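You operate a simulated robot arm through the tools that you are given. There is no shell and no other tool.

Carry out the task below with a simulated robot arm. There is one attempt and no reset: what you move stays moved.

TASK
Pack the sealed bag in box two and close the sealer down.
Fine: shut the box; dial to 1, switch off, tray pulled out.

The check looks at the end state, three seconds after you hand in, the way a careful person would. Anything else that was tipped, shoved, dropped, spilled or broken makes it a failure.

THE ROBOT
A 7-joint arm with a two-finger parallel gripper, fixed in place. Base frame: the origin is at the foot of the arm, x ahead of it, y to its left, z up; the work surface is at about z = 0.9. Lengths are in m, angles in degrees, forces in N, time in s.
With the tool pointing down near the work surface it reaches from about 0.38 to 0.8 m from the base axis. Its first joint turns from -143.0 to 143.0 degrees. Payload 3 kg.
The TCP is the grasp point between the finger pads, 0.03 m short of the fingertips. In the tool frame z runs along the fingers and y along their closing line. The gripper opens to 0.11 m. The fingers are 0.02 m wide and 0.01 m thick; the gripper's body (0.048 by 0.112 m) begins 0.055 m behind the TCP.
Orientation is that of the tool frame in the base frame, as a unit quaternion [w, x, y, z]. With the fingers straight down and closing along the base's y, the tool's x points along the base's -x, its y along +y and its z along -z.

THE INTERFACE
- The arm moves only by the tool nudge_tool. Its arguments are lists of equal length, an entry for each row: "linear": the shift along the base's x, y, z in mm, a list of three; "dr": the turn, a rotation vector about the base's x, y, z in degrees, a list of three. In form: {"linear": [[dx, dy, dz], ...], "dr": [[wx, wy, wz], ...]}. A call has 1 to 20 rows; each row shifts and turns the commanded pose from where the row before left it. "hand" is the closure in counts, from 0 (fully open) to 255 (shut), set as the call begins (left out, the last holds). Rows are played at 5 a second. More than 0.05 m and 8.6 degrees between two rows, or a gripper value outside its range, and nothing of the call is played. Where a pose cannot be reached the arm comes as near as it can. A force on the tool above 90 N (or 10 N above the force at the start of the call, whichever is more), or a blocked arm, ends the call early, and 0.2 s more pass. The fingers move at their own pace (about 0.153 m/s each) and stop on an object; they squeeze with about 36 N. The grip force told is the motor's: it shows also when the fingers shut on nothing. Time passes only in rows, and 0.2 s behind the last, so rows that do not move let the fingers close. The reply holds the time, the measured pose of the TCP, the force on the tool along the base axes, the opening and the grip force, in the units named above and with some noise, with the torque about the TCP (base axes, N m) and any sound that the robot's microphone picked up.
- Cameras (640 x 400 px; columns grow to the right, rows downward): "scene" is fixed at [0.057, -0.6634, 1.6789]; the picture's right is [0.80, -0.61, 0.00], its down [-0.37, -0.48, -0.79] and it looks along [0.48, 0.63, -0.61] (base axes); focal length 376 px, centre (320, 200). "wrist" rides on the gripper at [0.072, 0.017, -0.103] in the tool frame; the picture's right is [-0.23, 0.97, 0.00], its down [-0.76, -0.18, -0.62] and it looks along [-0.61, -0.14, 0.78] (tool axes); focal length 222 px, centre (320, 200). There is no depth. A picture from a camera that has moved, and an enlarged one, comes with that camera's place and axes in the base frame and with its lens. The place of the scene camera against the robot may be out by one fixed shift of up to 0.018 m in any direction.
- capture(camera): a new picture of that camera. The clock stands still meanwhile.
- raise_lower(by): slides the trunk up (or, below 0, down) by that many m; the arm rides with it, the base frame stays. It gives what a move gives, with no picture.
- zoom(camera, box): a new picture of the part [left, top, right, bottom] of that camera's present view, enlarged. The clock stands still meanwhile.
- close_job(): hands the job in; it is judged then, once.

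Nothing tells you positions but the pictures and the camera data. Unless the task says otherwise, let go and move clear before handing in.

The tools are called after ">>>" as a command line: name --argument value ..., lists and objects as JSON in quotes. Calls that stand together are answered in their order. nudge_tool: Moves the arm, as the interface text tells. Its arguments: {"type":"object","properties":{"linear":{"type":"array","items":{"type":"array","items":{"type":"number"}}},"dr":{"type":"array","items":{"type":"array","items":{"type":"number"}}},"hand":{"type":"number"}},"required":["linear","dr"]} The other tools are called the same way: raise_lower (by) slides the trunk up or down; capture (camera) takes a picture; zoom (camera, box) takes an enlarged picture of a part of a camera's view; close_job () hands the job in.

At the start:

```text
time_s: 0.0
tool_pos: [0.5494, 0.0019, 1.2619]
orientation: [0.0, -0.002, 1.0, 0.0]
wrist_force: [0.4, 0.6, 0.3]
torque: [-0.02, -0.01, 0.01]
opening: 0.1101
finger_force: 0.0
trunk travel left (down, up): [-0.4, 0.09]
```

scene: 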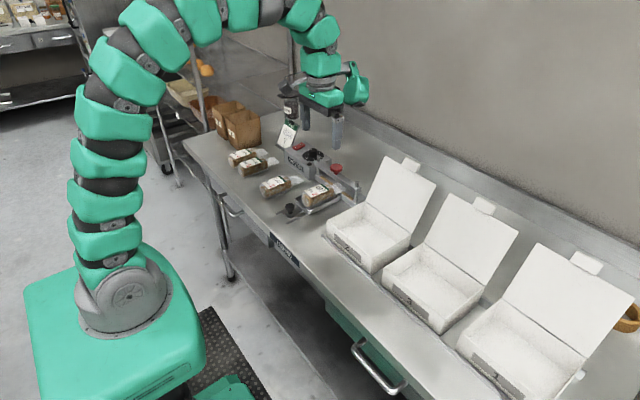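
wrist: 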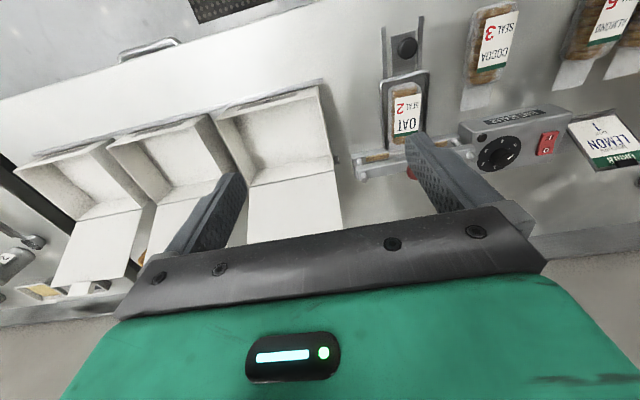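

I see a bench with a bag sealer, several cookie bags and three open white boxes. I'll look closer before moving anything.

>>> zoom --camera "scene" --box '[200, 80, 380, 230]'

>>> zoom --camera "scene" --box '[310, 140, 640, 400]'

>>> zoom --camera "wrist" --box '[340, 0, 640, 200]'

>>> zoom --camera "wrist" --box '[0, 60, 360, 320]'

>>> zoom --camera "scene" --box '[270, 130, 370, 220]'

```text
2.67 times, centred on (290, 155) of scene
camera zoom: at [0.057, -0.6634, 1.6789], right [0.8, -0.61, 0.0], down [-0.37, -0.48, -0.79], along [0.48, 0.63, -0.61], focal length 1002 px, centre (400, 320)
```

zoom: 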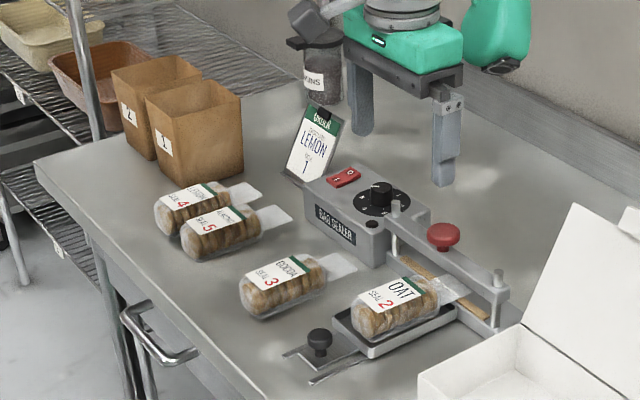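

```text
1.54 times, centred on (475, 270) of scene
camera zoom: at [0.057, -0.6634, 1.6789], right [0.8, -0.61, 0.0], down [-0.37, -0.48, -0.79], along [0.48, 0.63, -0.61], focal length 578 px, centre (82, 92)
```

zoom: 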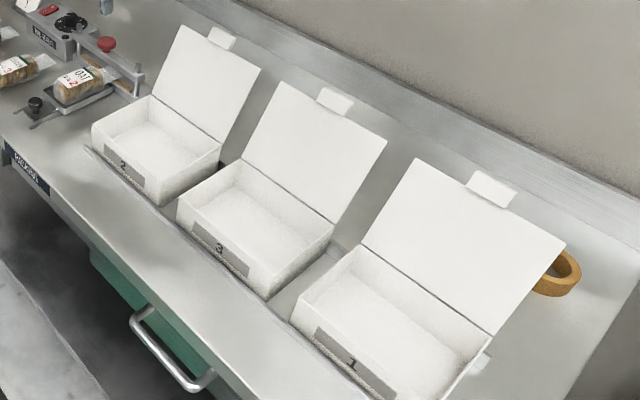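

```text
2.00 times, centred on (490, 100) of wrist
camera zoom: at [0.4784, 0.0203, 1.3662], right [0.23, 0.97, 0.0], down [0.76, -0.18, 0.62], along [0.61, -0.14, -0.78], focal length 444 px, centre (-20, 400)
```

zoom: 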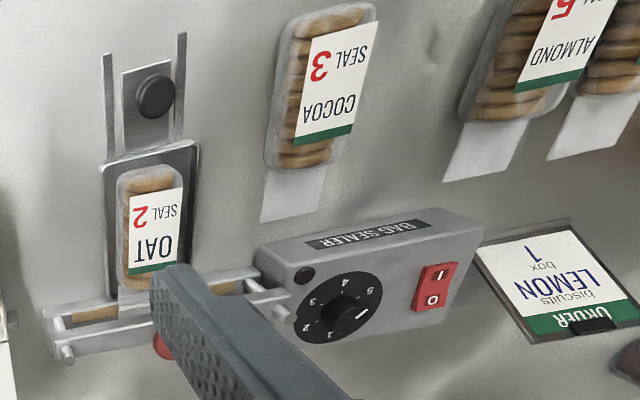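

```text
1.54 times, centred on (180, 190) of wrist
camera zoom: at [0.4784, 0.0203, 1.3662], right [0.23, 0.97, 0.0], down [0.76, -0.18, 0.62], along [0.61, -0.14, -0.78], focal length 342 px, centre (535, 215)
```

zoom: 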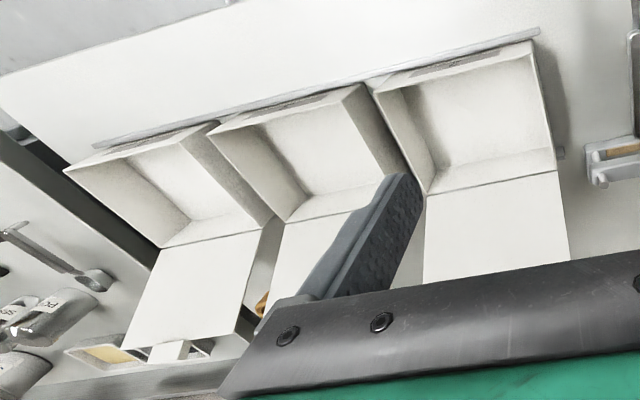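

```text
4.44 times, centred on (320, 175) of scene
camera zoom: at [0.057, -0.6634, 1.6789], right [0.8, -0.61, 0.0], down [-0.37, -0.48, -0.79], along [0.48, 0.63, -0.61], focal length 1670 px, centre (320, 311)
```

zoom: 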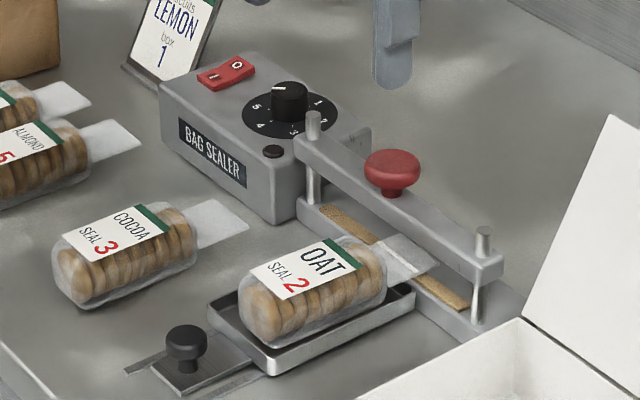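

The OAT bag sits on the sealer tray at about (0.66, 0.13), with the dial near (0.77, 0.33), the switch near (0.755, 0.40) and the boxes on the -y side. I'll move the wrist camera over the sealer for a closer look.

>>> nudge_tool --linear '[[0, 40, 0], [0, 40, 0], [0, 40, 0], [0, 40, 0], [0, 40, 0], [0, 40, 0], [0, 40, -20], [0, 0, -20]]' --dr '[[0, 0, 0], [0, 0, 0], [0, 0, 0], [0, 0, 0], [0, 0, 0], [0, 0, 0], [0, 0, 0], [0, 0, 0]]'

>>> capture --camera "wrist"

>>> zoom --camera "wrist" --box '[180, 60, 420, 210]'

```text
time_s: 1.8
tool_pos: [0.5506, 0.2842, 1.2235]
orientation: [0.001, -0.001, 1.0, 0.001]
wrist_force: [-1.2, -0.1, -0.8]
torque: [0.01, 0.02, -0.01]
opening: 0.1101
finger_force: 0.1
trunk travel left (down, up): [-0.4, 0.09]
```

```text
taken
camera wrist: at [0.479, 0.3016, 1.3272], right [0.23, 0.97, 0.0], down [0.76, -0.18, 0.62], along [0.61, -0.14, -0.78], focal length 222 px, centre (320, 200)
```

wrist: 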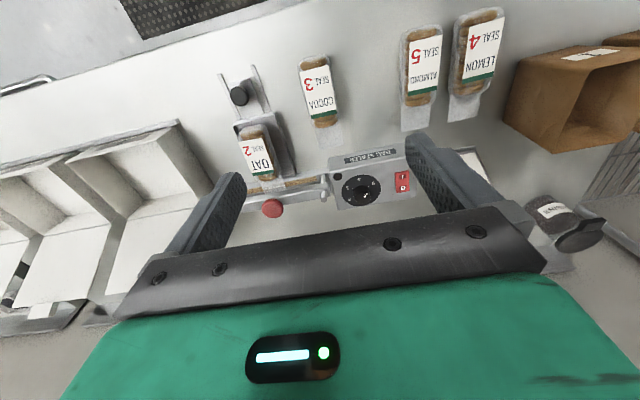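

```text
2.67 times, centred on (300, 135) of wrist
camera zoom: at [0.479, 0.3016, 1.3272], right [0.23, 0.97, 0.0], down [0.76, -0.18, 0.62], along [0.61, -0.14, -0.78], focal length 592 px, centre (373, 373)
```

zoom: 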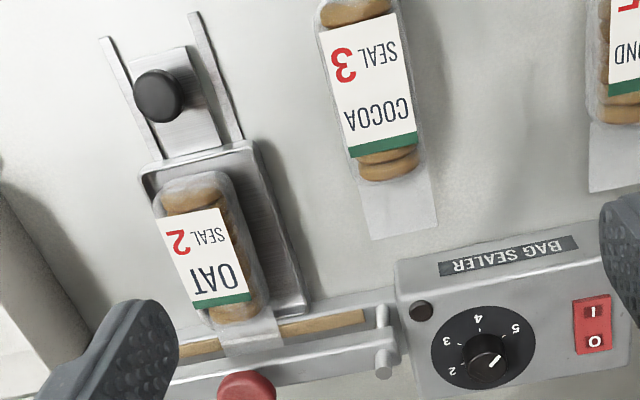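

Next I need to tell which bag is really sealed, so I'll enlarge the bag tails, the dial and the switch.

>>> zoom --camera "wrist" --box '[230, 120, 330, 200]'

>>> zoom --camera "wrist" --box '[290, 50, 390, 160]'

>>> zoom --camera "wrist" --box '[390, 40, 510, 140]'

>>> zoom --camera "wrist" --box '[325, 145, 425, 215]'

>>> zoom --camera "scene" --box '[225, 140, 305, 200]'

>>> zoom --camera "scene" --box '[310, 170, 370, 210]'

>>> zoom --camera "scene" --box '[275, 130, 365, 190]'

```text
5.00 times, centred on (280, 160) of wrist
camera zoom: at [0.479, 0.3016, 1.3272], right [0.23, 0.97, 0.0], down [0.76, -0.18, 0.62], along [0.61, -0.14, -0.78], focal length 1111 px, centre (520, 400)
```

zoom: 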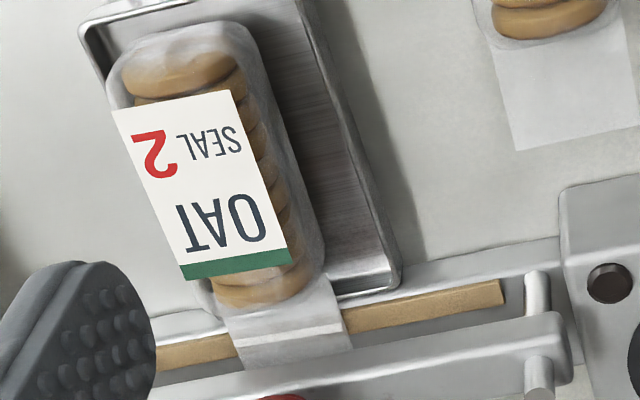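

```text
3.64 times, centred on (340, 105) of wrist
camera zoom: at [0.479, 0.3016, 1.3272], right [0.23, 0.97, 0.0], down [0.76, -0.18, 0.62], along [0.61, -0.14, -0.78], focal length 808 px, centre (247, 546)
```

zoom: 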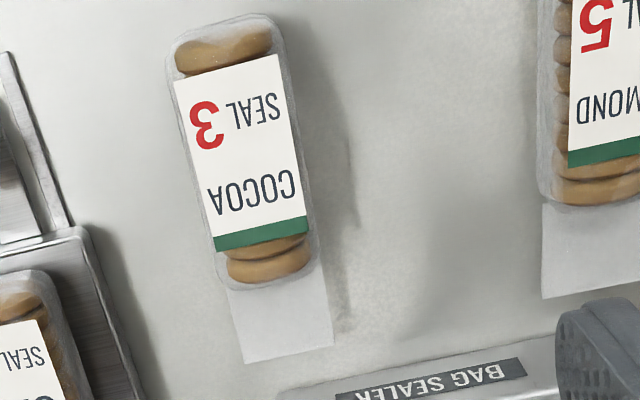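

```text
4.00 times, centred on (450, 90) of wrist
camera zoom: at [0.479, 0.3016, 1.3272], right [0.23, 0.97, 0.0], down [0.76, -0.18, 0.62], along [0.61, -0.14, -0.78], focal length 888 px, centre (-200, 640)
```

zoom: 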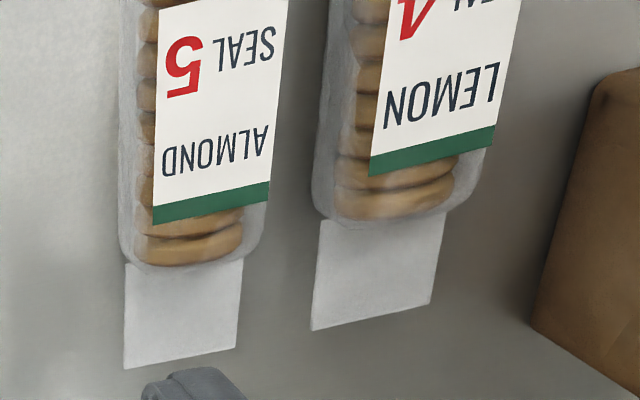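

```text
5.71 times, centred on (375, 180) of wrist
camera zoom: at [0.479, 0.3016, 1.3272], right [0.23, 0.97, 0.0], down [0.76, -0.18, 0.62], along [0.61, -0.14, -0.78], focal length 1269 px, centre (6, 314)
```

zoom: 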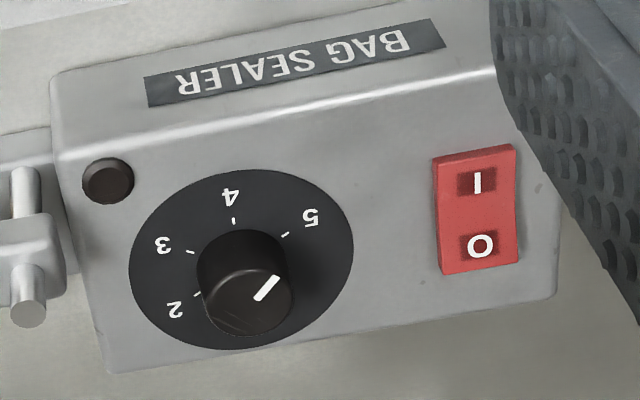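

```text
6.67 times, centred on (265, 170) of scene
camera zoom: at [0.057, -0.6634, 1.6789], right [0.8, -0.61, 0.0], down [-0.37, -0.48, -0.79], along [0.48, 0.63, -0.61], focal length 2505 px, centre (687, 400)
```

zoom: 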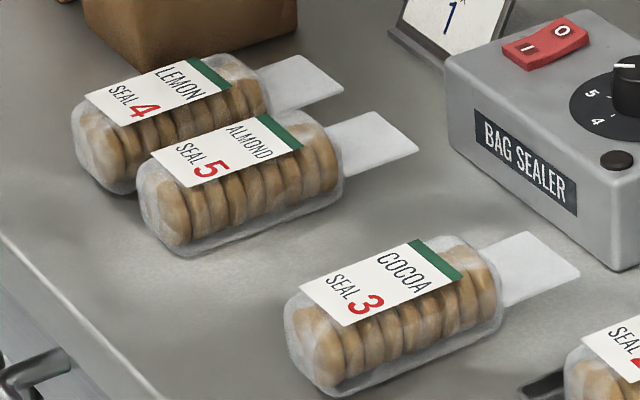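

```text
10.00 times, centred on (340, 190) of scene
camera zoom: at [0.057, -0.6634, 1.6789], right [0.8, -0.61, 0.0], down [-0.37, -0.48, -0.79], along [0.48, 0.63, -0.61], focal length 3758 px, centre (120, 300)
```

zoom: 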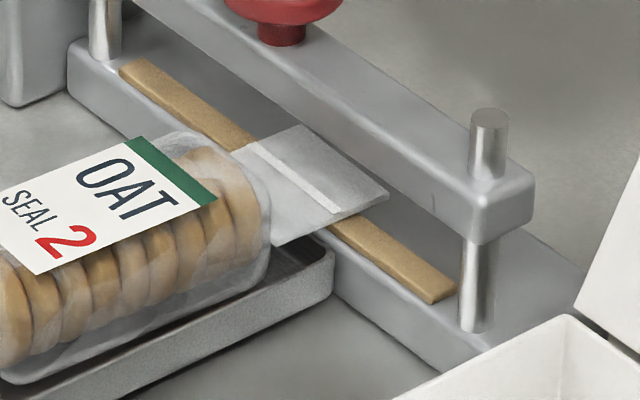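

```text
6.67 times, centred on (320, 160) of scene
camera zoom: at [0.057, -0.6634, 1.6789], right [0.8, -0.61, 0.0], down [-0.37, -0.48, -0.79], along [0.48, 0.63, -0.61], focal length 2505 px, centre (320, 467)
```

zoom: 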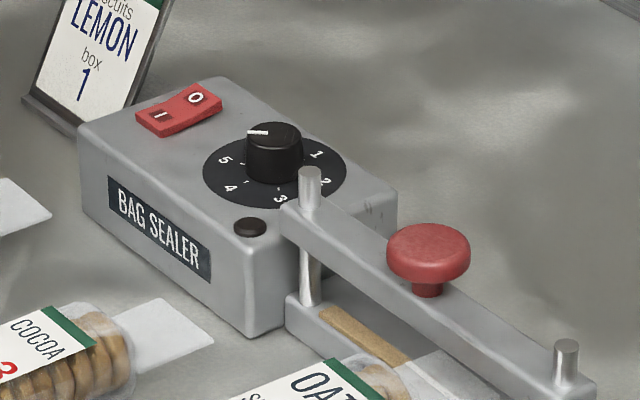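

The OAT bag in the tray shows a white weld line across its tail and the others don't, so OAT is the sealed bag. The dial pointer is near 5 and the switch looks on. I'll narrow the fingers and go above the dial, which I put at (0.767, 0.325) with its top at z ≈ 0.971, to test reach and get a closer look.

>>> nudge_tool --linear '[[40, 10, 0], [40, 10, 0], [40, 10, 0], [30, 10, -20], [30, 3, -30], [0, 0, 0]]' --dr '[[0, 0, 0], [0, 0, 0], [0, 0, 0], [0, 0, 0], [0, 0, 0], [0, 0, 0]]' --hand 116

>>> capture --camera "wrist"

>>> capture --camera "scene"

```text
time_s: 3.2
tool_pos: [0.673, 0.3057, 1.1745]
orientation: [0.0, -0.001, 1.0, 0.0]
wrist_force: [-0.4, -1.0, -0.4]
torque: [0.03, -0.01, 0.02]
opening: 0.0599
finger_force: 0.1
out of reach, approached as far as the arm can: row 3, 4, 5
trunk travel left (down, up): [-0.4, 0.09]
```

```text
taken
camera wrist: at [0.6016, 0.323, 1.2778], right [0.23, 0.97, 0.0], down [0.76, -0.18, 0.62], along [0.61, -0.14, -0.78], focal length 222 px, centre (320, 200)
```

wrist: 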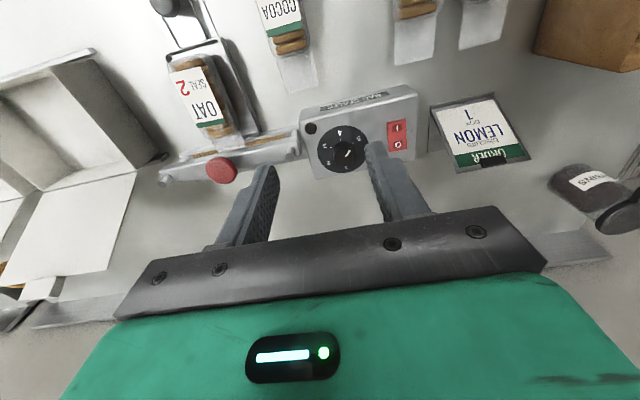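

```text
taken
```

scene: 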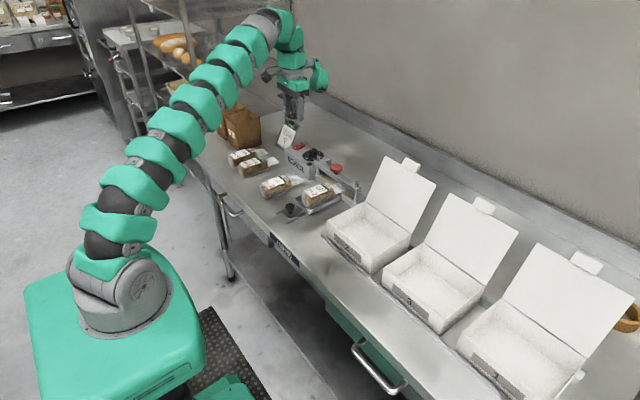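

The arm is stretched upward from a low shoulder, so raising the trunk should add reach over the bench.

>>> raise_lower --by 0.09

>>> nudge_tool --linear '[[0, 0, -50], [0, 0, -50], [0, 0, -50], [0, 0, 0]]' --dr '[[0, 0, 0], [0, 0, 0], [0, 0, 0], [0, 0, 0]]'

>>> zoom --camera "wrist" --box '[200, 60, 540, 280]'

```text
time_s: 4.5
tool_pos: [0.6729, 0.3048, 1.2634]
orientation: [-0.001, -0.001, 1.0, 0.0]
wrist_force: [0.7, -0.4, -0.2]
torque: [0.02, -0.01, 0.01]
opening: 0.06
finger_force: 0.1
trunk travel left (down, up): [-0.49, 0.0]
```

```text
time_s: 5.5
tool_pos: [0.6731, 0.3085, 1.1136]
orientation: [-0.001, -0.001, 1.0, -0.001]
wrist_force: [-0.2, 0.3, -0.2]
torque: [0.02, 0.02, -0.04]
opening: 0.0599
finger_force: 0.1
trunk travel left (down, up): [-0.49, 0.0]
```

```text
1.82 times, centred on (370, 170) of wrist
camera zoom: at [0.6019, 0.3247, 1.2171], right [0.23, 0.97, 0.0], down [0.76, -0.18, 0.62], along [0.61, -0.14, -0.78], focal length 404 px, centre (229, 254)
```

zoom: 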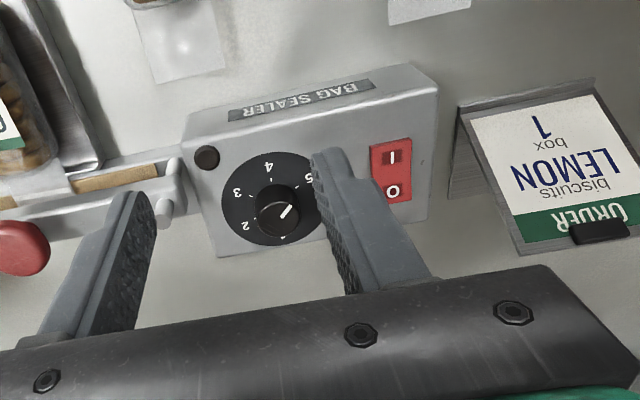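

The knob top triangulates to (0.766, 0.324, 0.971), the panel to z ≈ 0.951 and the O end of the rocker to (0.775, 0.408). I'll move over the knob at a safe height.

>>> nudge_tool --linear '[[31, 5, -10], [31, 5, -20], [31, 5.5, -20], [0, 0, 0]]' --dr '[[0, 0, 0], [0, 0, 0], [0, 0, 0], [0, 0, 0]]'

>>> capture --camera "wrist"

>>> zoom --camera "scene" --box '[260, 110, 380, 200]'

```text
time_s: 6.5
tool_pos: [0.7312, 0.3139, 1.0846]
orientation: [-0.001, 0.0, 1.0, 0.0]
wrist_force: [-0.4, 0.3, -0.4]
torque: [-0.05, -0.01, -0.02]
opening: 0.0598
finger_force: 0.0
out of reach, approached as far as the arm can: row 3
trunk travel left (down, up): [-0.49, 0.0]
```

```text
taken
camera wrist: at [0.6598, 0.3311, 1.1876], right [0.23, 0.97, 0.0], down [0.76, -0.18, 0.62], along [0.61, -0.14, -0.78], focal length 222 px, centre (320, 200)
```

wrist: 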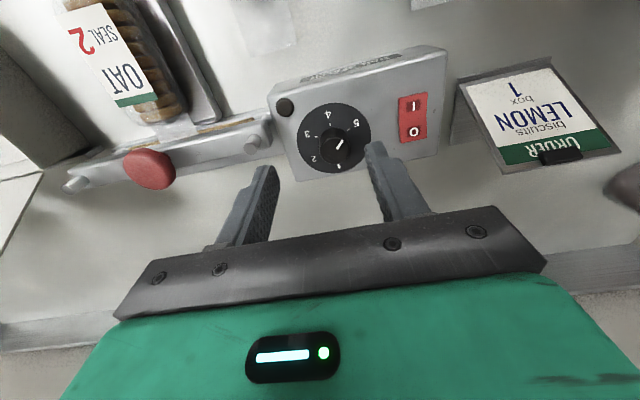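

```text
4.44 times, centred on (320, 155) of scene
camera zoom: at [0.057, -0.6634, 1.6789], right [0.8, -0.61, 0.0], down [-0.37, -0.48, -0.79], along [0.48, 0.63, -0.61], focal length 1670 px, centre (320, 400)
```

zoom: 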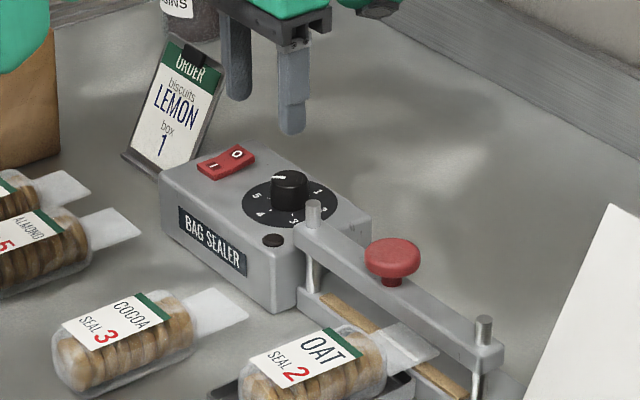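

A straight-down tool falls about 25 mm short of the dial. I'll yaw to -37° and tilt the tool 20° outward, so that turning about the vertical axis keeps the pads vertical on the knob, then move above the knob.

>>> nudge_tool --linear '[[0, 0, 0], [0, 0, 0], [0, 0, 0], [0, 0, 0], [0, 0, 0], [0, 0, 0], [0, 0, 0], [0, 0, 0], [0, 0, 0]]' --dr '[[0, 0, -7.4], [0, 0, -7.4], [0, 0, -7.4], [0, 0, -7.4], [0, 0, -7.4], [-4.01, -5.33, 0], [-4.01, -5.33, 0], [-4.01, -5.33, 0], [0, 0, 0]]'

>>> capture --camera "wrist"

```text
time_s: 8.4
tool_pos: [0.7317, 0.3165, 1.0851]
orientation: [0.164, 0.312, 0.934, -0.056]
wrist_force: [-0.3, -0.4, 0.3]
torque: [0.0, -0.03, -0.01]
opening: 0.06
finger_force: 0.1
trunk travel left (down, up): [-0.49, 0.0]
```

```text
taken
camera wrist: at [0.6603, 0.3924, 1.1566], right [0.76, 0.65, 0.08], down [0.29, -0.44, 0.85], along [0.58, -0.62, -0.53], focal length 222 px, centre (320, 200)
```

wrist: 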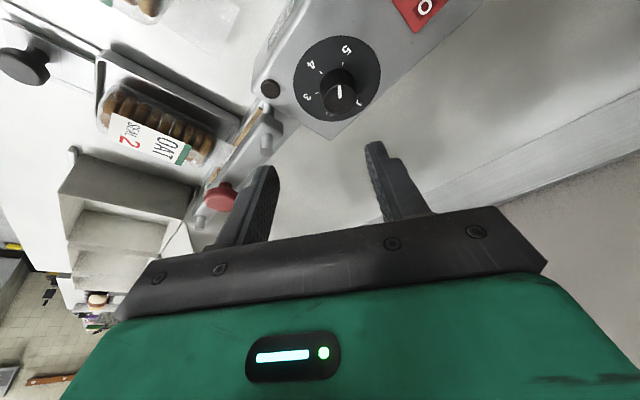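

>>> zoom --camera "wrist" --box '[280, 20, 400, 140]'

```text
3.33 times, centred on (340, 80) of wrist
camera zoom: at [0.6603, 0.3924, 1.1566], right [0.76, 0.65, 0.08], down [0.29, -0.44, 0.85], along [0.58, -0.62, -0.53], focal length 740 px, centre (253, 600)
```

zoom: 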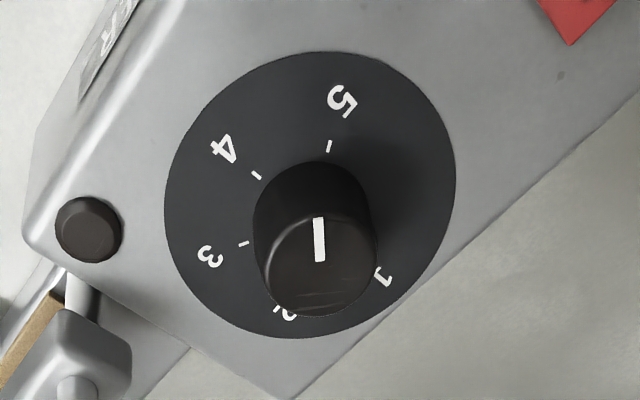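

The pointer measures about 135°, with 1 at 0° (+x), 5 at 120° and 4 at 180°, so the dial must turn about +225° through 4, 3 and 2. I'll position over the knob, allowing for the tilt offset.

>>> nudge_tool --linear '[[13, 5, -25], [13, 4.7, -35], [0, 0, 0]]' --dr '[[0, 0, 0], [0, 0, 0], [0, 0, 0]]'

>>> capture --camera "wrist"

>>> zoom --camera "scene" --box '[260, 110, 380, 200]'

```text
time_s: 9.2
tool_pos: [0.7586, 0.3267, 1.0225]
orientation: [0.165, 0.311, 0.934, -0.055]
wrist_force: [0.5, 0.1, 0.2]
torque: [-0.03, 0.0, -0.03]
opening: 0.06
finger_force: 0.1
trunk travel left (down, up): [-0.49, 0.0]
```

```text
taken
camera wrist: at [0.6886, 0.4032, 1.0954], right [0.76, 0.65, 0.08], down [0.3, -0.44, 0.85], along [0.58, -0.62, -0.53], focal length 222 px, centre (320, 200)
```

wrist: 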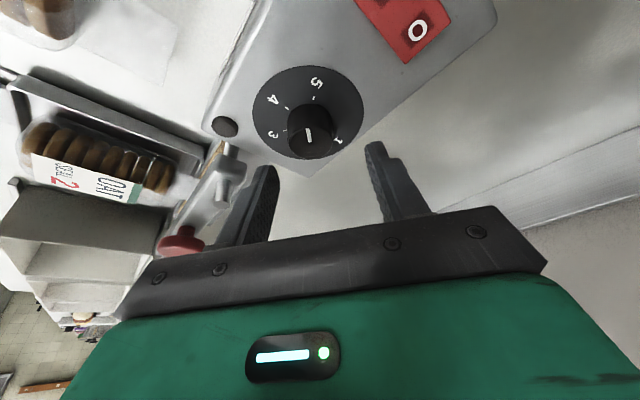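

```text
4.44 times, centred on (320, 155) of scene
camera zoom: at [0.057, -0.6634, 1.6789], right [0.8, -0.61, 0.0], down [-0.37, -0.48, -0.79], along [0.48, 0.63, -0.61], focal length 1670 px, centre (320, 400)
```

zoom: 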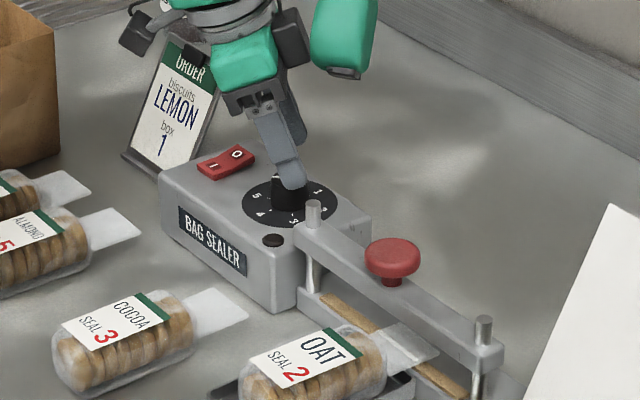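

The nearest view puts the knob at about (0.7635, 0.3195). I'll correct slightly, descend and close on it.

>>> nudge_tool --linear '[[-2.7, -1.5, -12], [0, 0, -12], [0, 0, -11], [0, 0, 0]]' --dr '[[0, 0, 0], [0, 0, 0], [0, 0, 0], [0, 0, 0]]'

>>> capture --camera "wrist"

>>> zoom --camera "scene" --box '[290, 130, 350, 180]'

```text
time_s: 10.2
tool_pos: [0.7556, 0.3253, 0.991]
orientation: [0.165, 0.313, 0.934, -0.054]
wrist_force: [1.5, 0.0, 16.2]
torque: [-0.41, 0.28, 0.14]
opening: 0.0595
finger_force: 0.0
trunk travel left (down, up): [-0.49, 0.0]
```

```text
taken
camera wrist: at [0.6839, 0.4008, 1.0639], right [0.76, 0.65, 0.08], down [0.29, -0.44, 0.85], along [0.59, -0.62, -0.53], focal length 222 px, centre (320, 200)
```

wrist: 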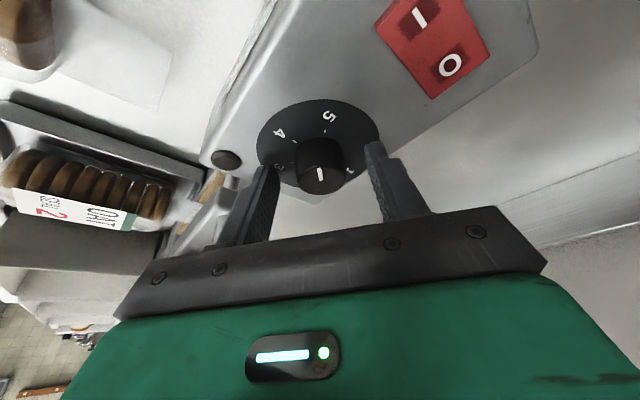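

```text
8.00 times, centred on (320, 155) of scene
camera zoom: at [0.057, -0.6634, 1.6789], right [0.8, -0.61, 0.0], down [-0.37, -0.48, -0.79], along [0.48, 0.63, -0.61], focal length 3006 px, centre (320, 560)
```

zoom: 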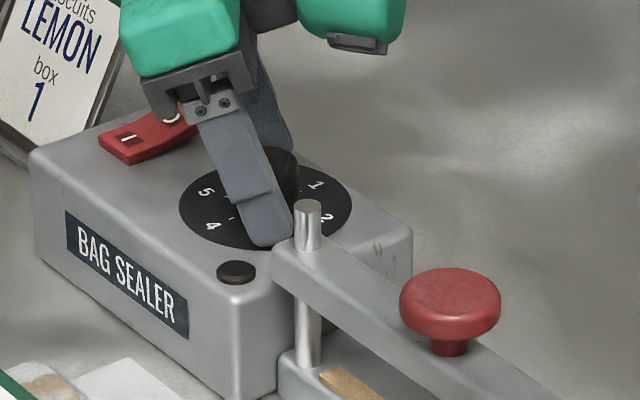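

The fingertips touched the panel with 16 N, so I'll back up 3 mm and grip the knob.

>>> nudge_tool --linear '[[0, 0, 3.5], [0, 0, 0], [0, 0, 0]]' --dr '[[0, 0, 0], [0, 0, 0], [0, 0, 0]]' --hand 116

>>> nudge_tool --linear '[[0, 0, 0], [0, 0, 0], [0, 0, 0]]' --dr '[[0, 0, 0], [0, 0, 0], [0, 0, 0]]' --hand 255

>>> capture --camera "wrist"

```text
time_s: 11.1
tool_pos: [0.7566, 0.3247, 0.9937]
orientation: [0.164, 0.312, 0.934, -0.055]
wrist_force: [0.2, 0.7, 0.4]
torque: [-0.01, -0.01, -0.02]
opening: 0.0599
finger_force: 0.1
trunk travel left (down, up): [-0.49, 0.0]
```

```text
time_s: 11.8
tool_pos: [0.7553, 0.3249, 0.9932]
orientation: [0.165, 0.311, 0.934, -0.055]
wrist_force: [3.5, 3.3, 0.0]
torque: [0.13, -0.03, 0.04]
opening: 0.0312
finger_force: 45.6
trunk travel left (down, up): [-0.49, 0.0]
```

```text
taken
camera wrist: at [0.6841, 0.4018, 1.0654], right [0.76, 0.65, 0.08], down [0.3, -0.44, 0.85], along [0.58, -0.62, -0.53], focal length 222 px, centre (320, 200)
```

wrist: 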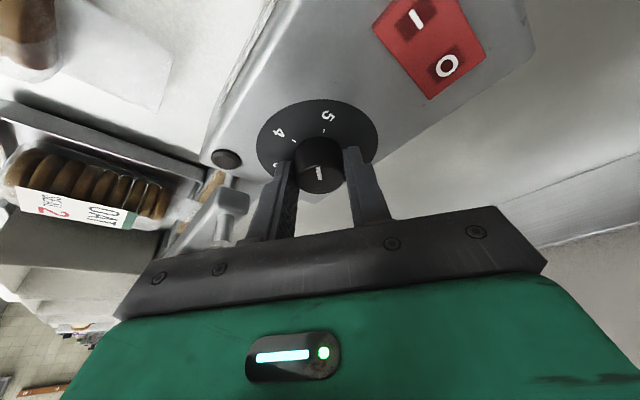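

The knob is held, about 31 mm across. I'll turn it +60° about its axis, with the TCP orbiting to follow the tilt, and then check it moved.

>>> nudge_tool --linear '[[-0.69, -1.05, 0], [-0.54, -1.13, 0], [-0.39, -1.2, 0], [-0.24, -1.23, 0], [-0.07, -1.25, 0], [0.09, -1.26, 0], [0.26, -1.23, 0], [0.41, -1.18, 0], [0, 0, 0]]' --dr '[[0, 0, 7.5], [0, 0, 7.5], [0, 0, 7.5], [0, 0, 7.5], [0, 0, 7.5], [0, 0, 7.5], [0, 0, 7.5], [0, 0, 7.5], [0, 0, 0]]'

>>> capture --camera "wrist"

>>> zoom --camera "wrist" --box '[250, 80, 390, 210]'

```text
time_s: 13.8
tool_pos: [0.7506, 0.3182, 0.9926]
orientation: [0.168, -0.198, 0.965, 0.035]
wrist_force: [-7.4, 34.4, 26.5]
torque: [1.16, 0.66, 0.37]
opening: 0.031
finger_force: 45.3
trunk travel left (down, up): [-0.49, 0.0]
```

```text
taken
camera wrist: at [0.6502, 0.2936, 1.0654], right [-0.19, 0.98, 0.08], down [0.54, 0.04, 0.84], along [0.82, 0.2, -0.53], focal length 222 px, centre (320, 200)
```

wrist: 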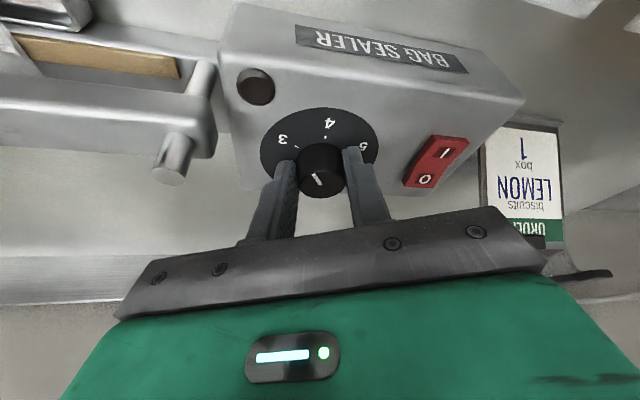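

```text
3.08 times, centred on (320, 145) of wrist
camera zoom: at [0.6502, 0.2936, 1.0654], right [-0.19, 0.98, 0.08], down [0.54, 0.04, 0.84], along [0.82, 0.2, -0.53], focal length 684 px, centre (320, 369)
```

zoom: 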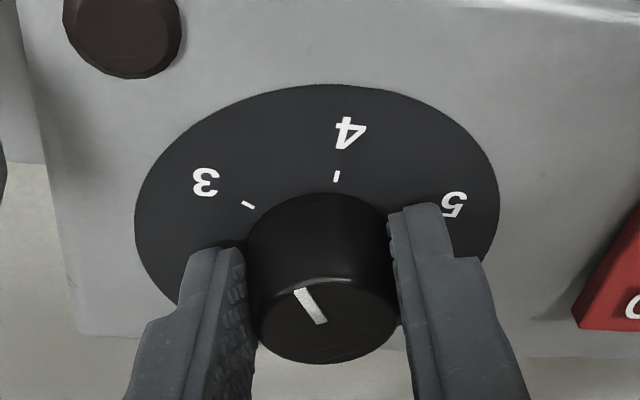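

The knob is turning, but side forces show its real axis is nearer (0.761, 0.3215). I'll shift the command to relieve that and turn another 30°.

>>> nudge_tool --linear '[[-2.8, 2.5, 1.5], [0, 0, 0]]' --dr '[[0, 0, 0], [0, 0, 0]]'

>>> nudge_tool --linear '[[0.57, -1.12, 0], [0.71, -1.04, 0], [0.83, -0.94, 0], [0.95, -0.82, 0], [0, 0, 0]]' --dr '[[0, 0, 7.5], [0, 0, 7.5], [0, 0, 7.5], [0, 0, 7.5], [0, 0, 0]]'

>>> zoom --camera "wrist" --box '[230, 70, 410, 210]'

```text
time_s: 14.4
tool_pos: [0.7494, 0.3171, 0.9913]
orientation: [0.167, -0.196, 0.966, 0.033]
wrist_force: [-7.0, 23.6, 0.6]
torque: [0.9, -0.39, 0.26]
opening: 0.0307
finger_force: 44.9
trunk travel left (down, up): [-0.49, 0.0]
```

```text
time_s: 15.7
tool_pos: [0.7529, 0.3122, 0.9934]
orientation: [0.153, -0.44, 0.881, 0.078]
wrist_force: [-19.3, -3.6, -26.2]
torque: [-0.29, 0.56, 0.16]
opening: 0.0303
finger_force: 44.8
trunk travel left (down, up): [-0.49, 0.0]
```

```text
2.86 times, centred on (320, 140) of wrist
camera zoom: at [0.6789, 0.2413, 1.0656], right [-0.65, 0.76, 0.08], down [0.45, 0.3, 0.84], along [0.61, 0.58, -0.53], focal length 635 px, centre (320, 371)
```

zoom: 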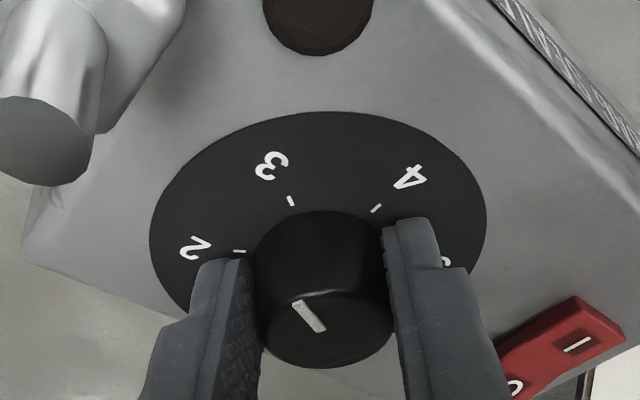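

The pointer is now just past 3. I'll release, rise and look from above before regrasping for the second stroke.

>>> nudge_tool --linear '[[0, 0, 0], [0, 0, 0]]' --dr '[[0, 0, 0], [0, 0, 0]]' --hand 116

>>> nudge_tool --linear '[[0, 0, 20], [0, 0, 30], [0, 0, 40], [0, 0, 0]]' --dr '[[0, 0, 0], [0, 0, 0], [0, 0, 0], [0, 0, 0]]'

>>> capture --camera "wrist"

>>> zoom --camera "scene" --box '[280, 130, 370, 190]'

```text
time_s: 16.2
tool_pos: [0.7536, 0.3147, 0.9963]
orientation: [0.156, -0.44, 0.881, 0.078]
wrist_force: [0.6, -0.1, -1.1]
torque: [0.01, 0.03, 0.0]
opening: 0.06
finger_force: 0.1
trunk travel left (down, up): [-0.49, 0.0]
```

```text
time_s: 17.2
tool_pos: [0.7543, 0.3146, 1.0868]
orientation: [0.155, -0.441, 0.881, 0.078]
wrist_force: [-0.6, -0.2, 0.9]
torque: [-0.01, 0.01, 0.0]
opening: 0.06
finger_force: 0.0
trunk travel left (down, up): [-0.49, 0.0]
```

```text
taken
camera wrist: at [0.6797, 0.2425, 1.1595], right [-0.65, 0.76, 0.08], down [0.45, 0.29, 0.85], along [0.62, 0.58, -0.53], focal length 222 px, centre (320, 200)
```

wrist: 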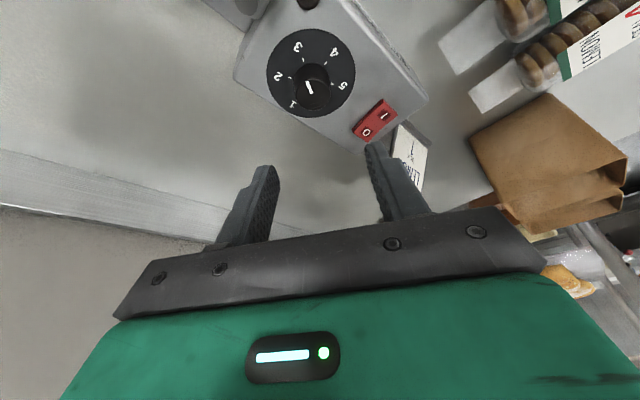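

```text
6.67 times, centred on (325, 160) of scene
camera zoom: at [0.057, -0.6634, 1.6789], right [0.8, -0.61, 0.0], down [-0.37, -0.48, -0.79], along [0.48, 0.63, -0.61], focal length 2505 px, centre (287, 467)
```

zoom: 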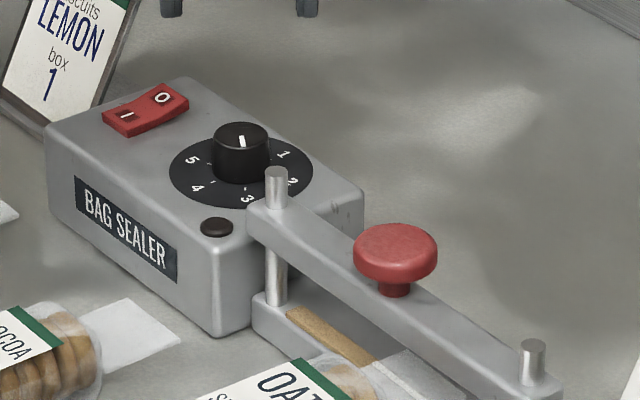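

>>> zoom --camera "scene" --box '[300, 140, 330, 165]'

>>> zoom --camera "wrist" --box '[250, 20, 370, 130]'

```text
16.00 times, centred on (315, 152) of scene
camera zoom: at [0.057, -0.6634, 1.6789], right [0.8, -0.61, 0.0], down [-0.37, -0.48, -0.79], along [0.48, 0.63, -0.61], focal length 6012 px, centre (400, 960)
```

zoom: 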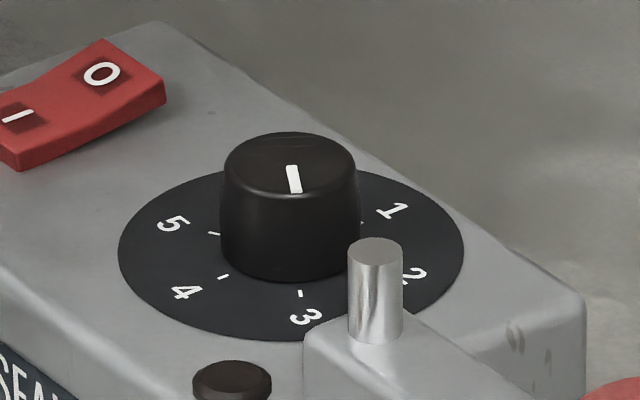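

```text
3.64 times, centred on (310, 75) of wrist
camera zoom: at [0.6797, 0.2425, 1.1595], right [-0.65, 0.76, 0.08], down [0.45, 0.29, 0.85], along [0.62, 0.58, -0.53], focal length 808 px, centre (356, 654)
```

zoom: 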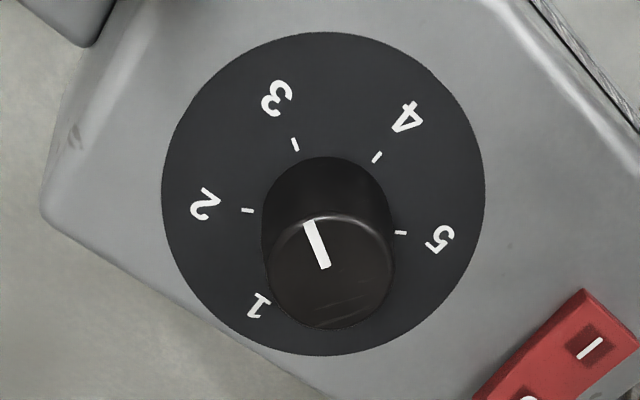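

The pointer now sits exactly at 3, so 120° more is needed. The refined knob centre is about (0.7607, 0.3226). I'll swing back to yaw -37°, descend and grip again.

>>> nudge_tool --linear '[[0, 1.1, 0], [0, 1.1, 0], [0, 1.1, 0], [0, 1.1, 0], [0, 1.1, 0], [0, 1.1, 0], [0, 1.1, 0], [0, 1.1, 0], [0, 1.1, 0], [0, 1.1, 0], [0, 1.2, 0], [-0.8, 1.2, 0], [0, 0, 0]]' --dr '[[0, 0, -7.5], [0, 0, -7.5], [0, 0, -7.5], [0, 0, -7.5], [0, 0, -7.5], [0, 0, -7.5], [0, 0, -7.5], [0, 0, -7.5], [0, 0, -7.5], [0, 0, -7.5], [0, 0, -7.5], [0, 0, -7.5], [0, 0, 0]]'

>>> nudge_tool --linear '[[0, 0, -40], [0, 0, -32], [0, 0, -20], [0, 0, 0]]' --dr '[[0, 0, 0], [0, 0, 0], [0, 0, 0], [0, 0, 0]]'

>>> capture --camera "wrist"

```text
time_s: 20.1
tool_pos: [0.7533, 0.3268, 1.0842]
orientation: [0.165, 0.313, 0.934, -0.055]
wrist_force: [-0.9, 0.9, 0.2]
torque: [0.02, 0.0, -0.01]
opening: 0.0597
finger_force: 0.1
trunk travel left (down, up): [-0.49, 0.0]
```

```text
time_s: 21.1
tool_pos: [0.7541, 0.3298, 0.9925]
orientation: [0.165, 0.312, 0.934, -0.054]
wrist_force: [-0.1, 0.2, 0.2]
torque: [0.02, -0.01, -0.01]
opening: 0.0599
finger_force: 0.0
trunk travel left (down, up): [-0.49, 0.0]
```

```text
taken
camera wrist: at [0.6822, 0.4064, 1.0649], right [0.76, 0.65, 0.08], down [0.3, -0.44, 0.85], along [0.58, -0.62, -0.53], focal length 222 px, centre (320, 200)
```

wrist: 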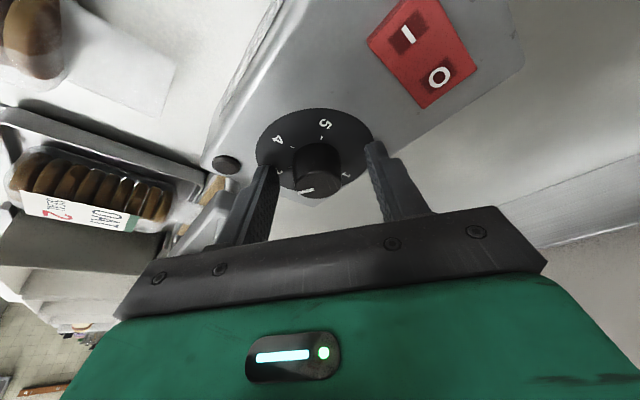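

>>> nudge_tool --linear '[[0, 0, 0], [0, 0, 0], [0, 0, 0]]' --dr '[[0, 0, 0], [0, 0, 0], [0, 0, 0]]' --hand 255

>>> nudge_tool --linear '[[-0.65, -0.99, 0], [-0.51, -1.06, 0], [-0.37, -1.13, 0], [-0.23, -1.16, 0], [-0.07, -1.17, 0], [0.08, -1.18, 0], [0.24, -1.16, 0], [0.39, -1.11, 0], [0, 0, 0]]' --dr '[[0, 0, 7.5], [0, 0, 7.5], [0, 0, 7.5], [0, 0, 7.5], [0, 0, 7.5], [0, 0, 7.5], [0, 0, 7.5], [0, 0, 7.5], [0, 0, 0]]'

>>> zoom --camera "wrist" --box '[230, 70, 410, 210]'

```text
time_s: 21.9
tool_pos: [0.7523, 0.3283, 0.9921]
orientation: [0.163, 0.312, 0.934, -0.055]
wrist_force: [-9.5, -16.6, -4.0]
torque: [-0.7, 0.04, -0.21]
opening: 0.0308
finger_force: 45.5
trunk travel left (down, up): [-0.49, 0.0]
```

```text
time_s: 23.9
tool_pos: [0.7517, 0.3186, 0.9933]
orientation: [0.169, -0.198, 0.965, 0.035]
wrist_force: [-1.6, -7.2, -2.8]
torque: [0.02, 0.04, -0.02]
opening: 0.0303
finger_force: 45.0
trunk travel left (down, up): [-0.49, 0.0]
```

```text
2.86 times, centred on (320, 140) of wrist
camera zoom: at [0.6517, 0.2944, 1.0652], right [-0.19, 0.98, 0.08], down [0.53, 0.03, 0.85], along [0.83, 0.2, -0.53], focal length 635 px, centre (320, 371)
```

zoom: 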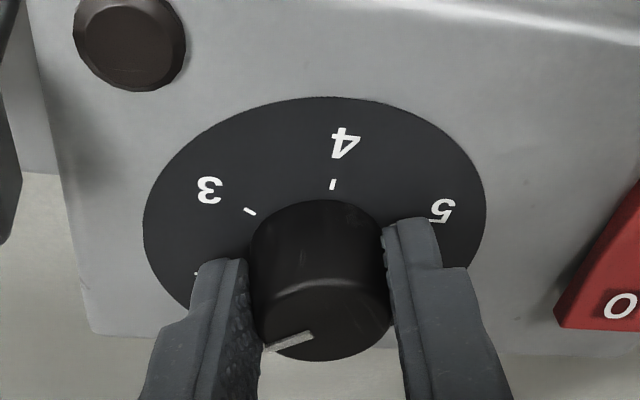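

Forces are low and the knob follows. I'll turn the remaining 60°.

>>> nudge_tool --linear '[[0.54, -1.05, 0], [0.67, -0.98, 0], [0.78, -0.88, 0], [0.89, -0.77, 0], [0.99, -0.65, 0], [1.06, -0.51, 0], [1.13, -0.37, 0], [1.16, -0.23, 0], [0, 0, 0]]' --dr '[[0, 0, 7.5], [0, 0, 7.5], [0, 0, 7.5], [0, 0, 7.5], [0, 0, 7.5], [0, 0, 7.5], [0, 0, 7.5], [0, 0, 7.5], [0, 0, 0]]'

>>> zoom --camera "wrist" --box '[230, 70, 410, 210]'

>>> zoom --camera "scene" --box '[290, 130, 350, 180]'

```text
time_s: 25.9
tool_pos: [0.7595, 0.313, 0.9937]
orientation: [0.13, -0.654, 0.736, 0.116]
wrist_force: [-2.6, 5.6, 1.1]
torque: [0.77, 0.06, -0.59]
opening: 0.0312
finger_force: 45.1
trunk travel left (down, up): [-0.49, 0.0]
```

```text
2.86 times, centred on (320, 140) of wrist
camera zoom: at [0.731, 0.2134, 1.0657], right [-0.94, 0.33, 0.08], down [0.24, 0.48, 0.85], along [0.24, 0.82, -0.53], focal length 635 px, centre (320, 371)
```

zoom: 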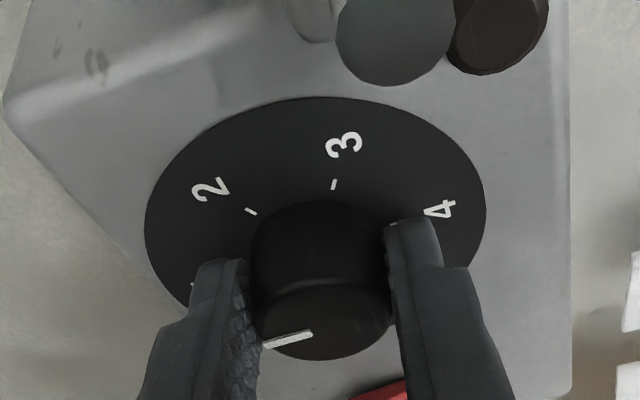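

```text
8.00 times, centred on (320, 155) of scene
camera zoom: at [0.057, -0.6634, 1.6789], right [0.8, -0.61, 0.0], down [-0.37, -0.48, -0.79], along [0.48, 0.63, -0.61], focal length 3006 px, centre (320, 560)
```

zoom: 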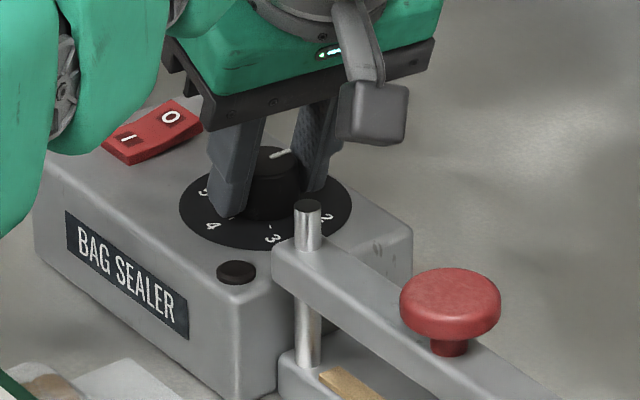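

The pointer appears to be at 1. I'll release, rise and verify.

>>> nudge_tool --linear '[[0, 0, 0], [0, 0, 0]]' --dr '[[0, 0, 0], [0, 0, 0]]' --hand 116

>>> nudge_tool --linear '[[0, 0, 20], [0, 0, 30], [0, 0, 40], [0, 0, 0]]' --dr '[[0, 0, 0], [0, 0, 0], [0, 0, 0], [0, 0, 0]]'

>>> zoom --camera "wrist" --box '[240, 20, 400, 140]'

>>> zoom --camera "scene" --box '[290, 135, 340, 170]'

```text
time_s: 26.4
tool_pos: [0.7598, 0.3116, 0.9924]
orientation: [0.129, -0.653, 0.737, 0.116]
wrist_force: [-0.2, 0.1, -0.1]
torque: [-0.05, -0.03, -0.03]
opening: 0.0599
finger_force: 0.2
trunk travel left (down, up): [-0.49, 0.0]
```

```text
time_s: 27.4
tool_pos: [0.759, 0.3147, 1.0846]
orientation: [0.129, -0.652, 0.738, 0.115]
wrist_force: [-0.3, 0.2, 0.2]
torque: [0.03, 0.0, -0.01]
opening: 0.0601
finger_force: 0.1
trunk travel left (down, up): [-0.49, 0.0]
```

```text
3.33 times, centred on (320, 80) of wrist
camera zoom: at [0.7314, 0.2132, 1.156], right [-0.94, 0.33, 0.08], down [0.24, 0.48, 0.85], along [0.24, 0.81, -0.53], focal length 740 px, centre (320, 600)
```

zoom: 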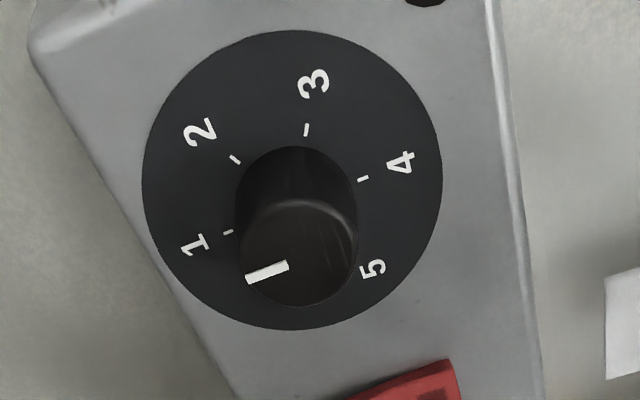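

```text
11.43 times, centred on (315, 152) of scene
camera zoom: at [0.057, -0.6634, 1.6789], right [0.8, -0.61, 0.0], down [-0.37, -0.48, -0.79], along [0.48, 0.63, -0.61], focal length 4295 px, centre (377, 743)
```

zoom: 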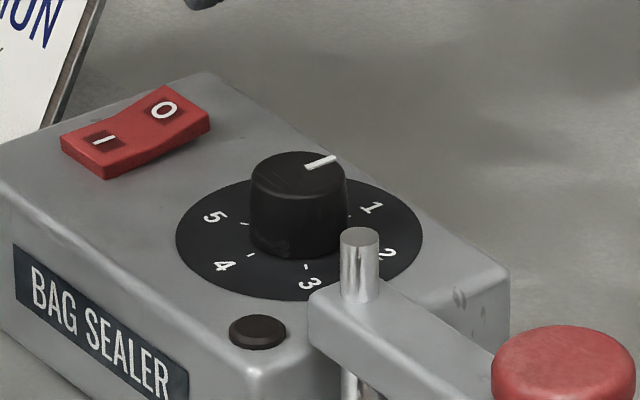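

The dial reads 1. Next is the O end of the switch at about (0.768, 0.404). I'll close the fingers, yaw back to the radial direction, tilt a little more and move above it.

>>> nudge_tool --linear '[[0, 0, 0], [0, 0, 0], [0, 0, 0], [0, 0, 0], [0, 0, 0], [0, 0, 0], [0, 0, 0], [0, 0, 0], [0, 0, 0], [2, 30, 0], [3, 30, -15], [2.7, 27.9, -15], [0, 0, 0]]' --dr '[[0, 0, -7.5], [0, 0, -7.5], [0, 0, -7.5], [0, 0, -7.5], [0, 0, -7.5], [0, 0, -7.5], [0, 0, -7.5], [0, 0, -7.5], [2.34, -5.52, 0], [0, 0, 0], [0, 0, 0], [0, 0, 0], [0, 0, 0]]' --hand 255

>>> capture --camera "wrist"

>>> zoom --camera "scene" --box '[260, 110, 350, 180]'

```text
time_s: 30.2
tool_pos: [0.7681, 0.3994, 1.0538]
orientation: [0.221, -0.194, 0.955, 0.045]
wrist_force: [0.4, 0.3, -0.2]
torque: [0.0, 0.04, 0.01]
opening: 0.0002
finger_force: 36.5
trunk travel left (down, up): [-0.49, 0.0]
```

```text
taken
camera wrist: at [0.661, 0.3729, 1.1146], right [-0.19, 0.98, 0.1], down [0.45, 0.0, 0.89], along [0.87, 0.22, -0.44], focal length 222 px, centre (320, 200)
```

wrist: 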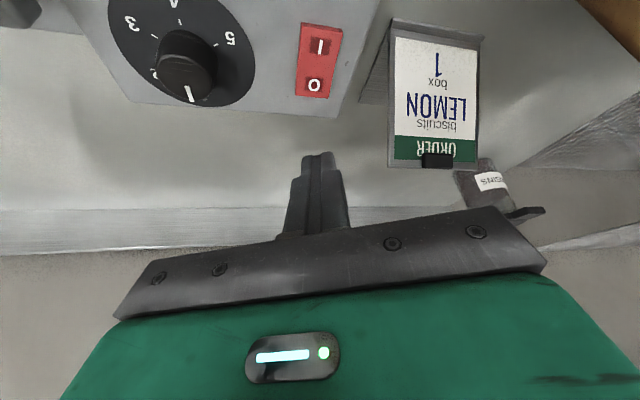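

```text
5.71 times, centred on (305, 145) of scene
camera zoom: at [0.057, -0.6634, 1.6789], right [0.8, -0.61, 0.0], down [-0.37, -0.48, -0.79], along [0.48, 0.63, -0.61], focal length 2147 px, centre (406, 514)
```

zoom: 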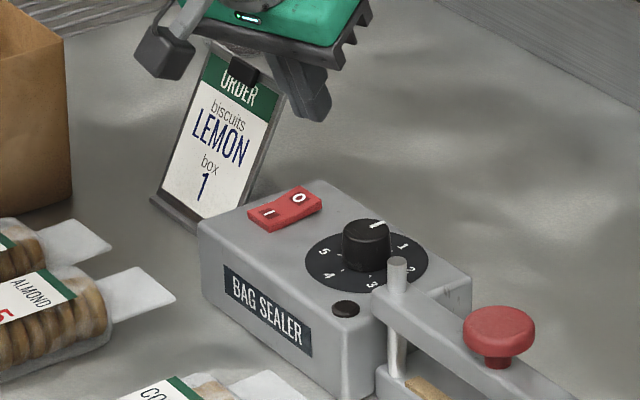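

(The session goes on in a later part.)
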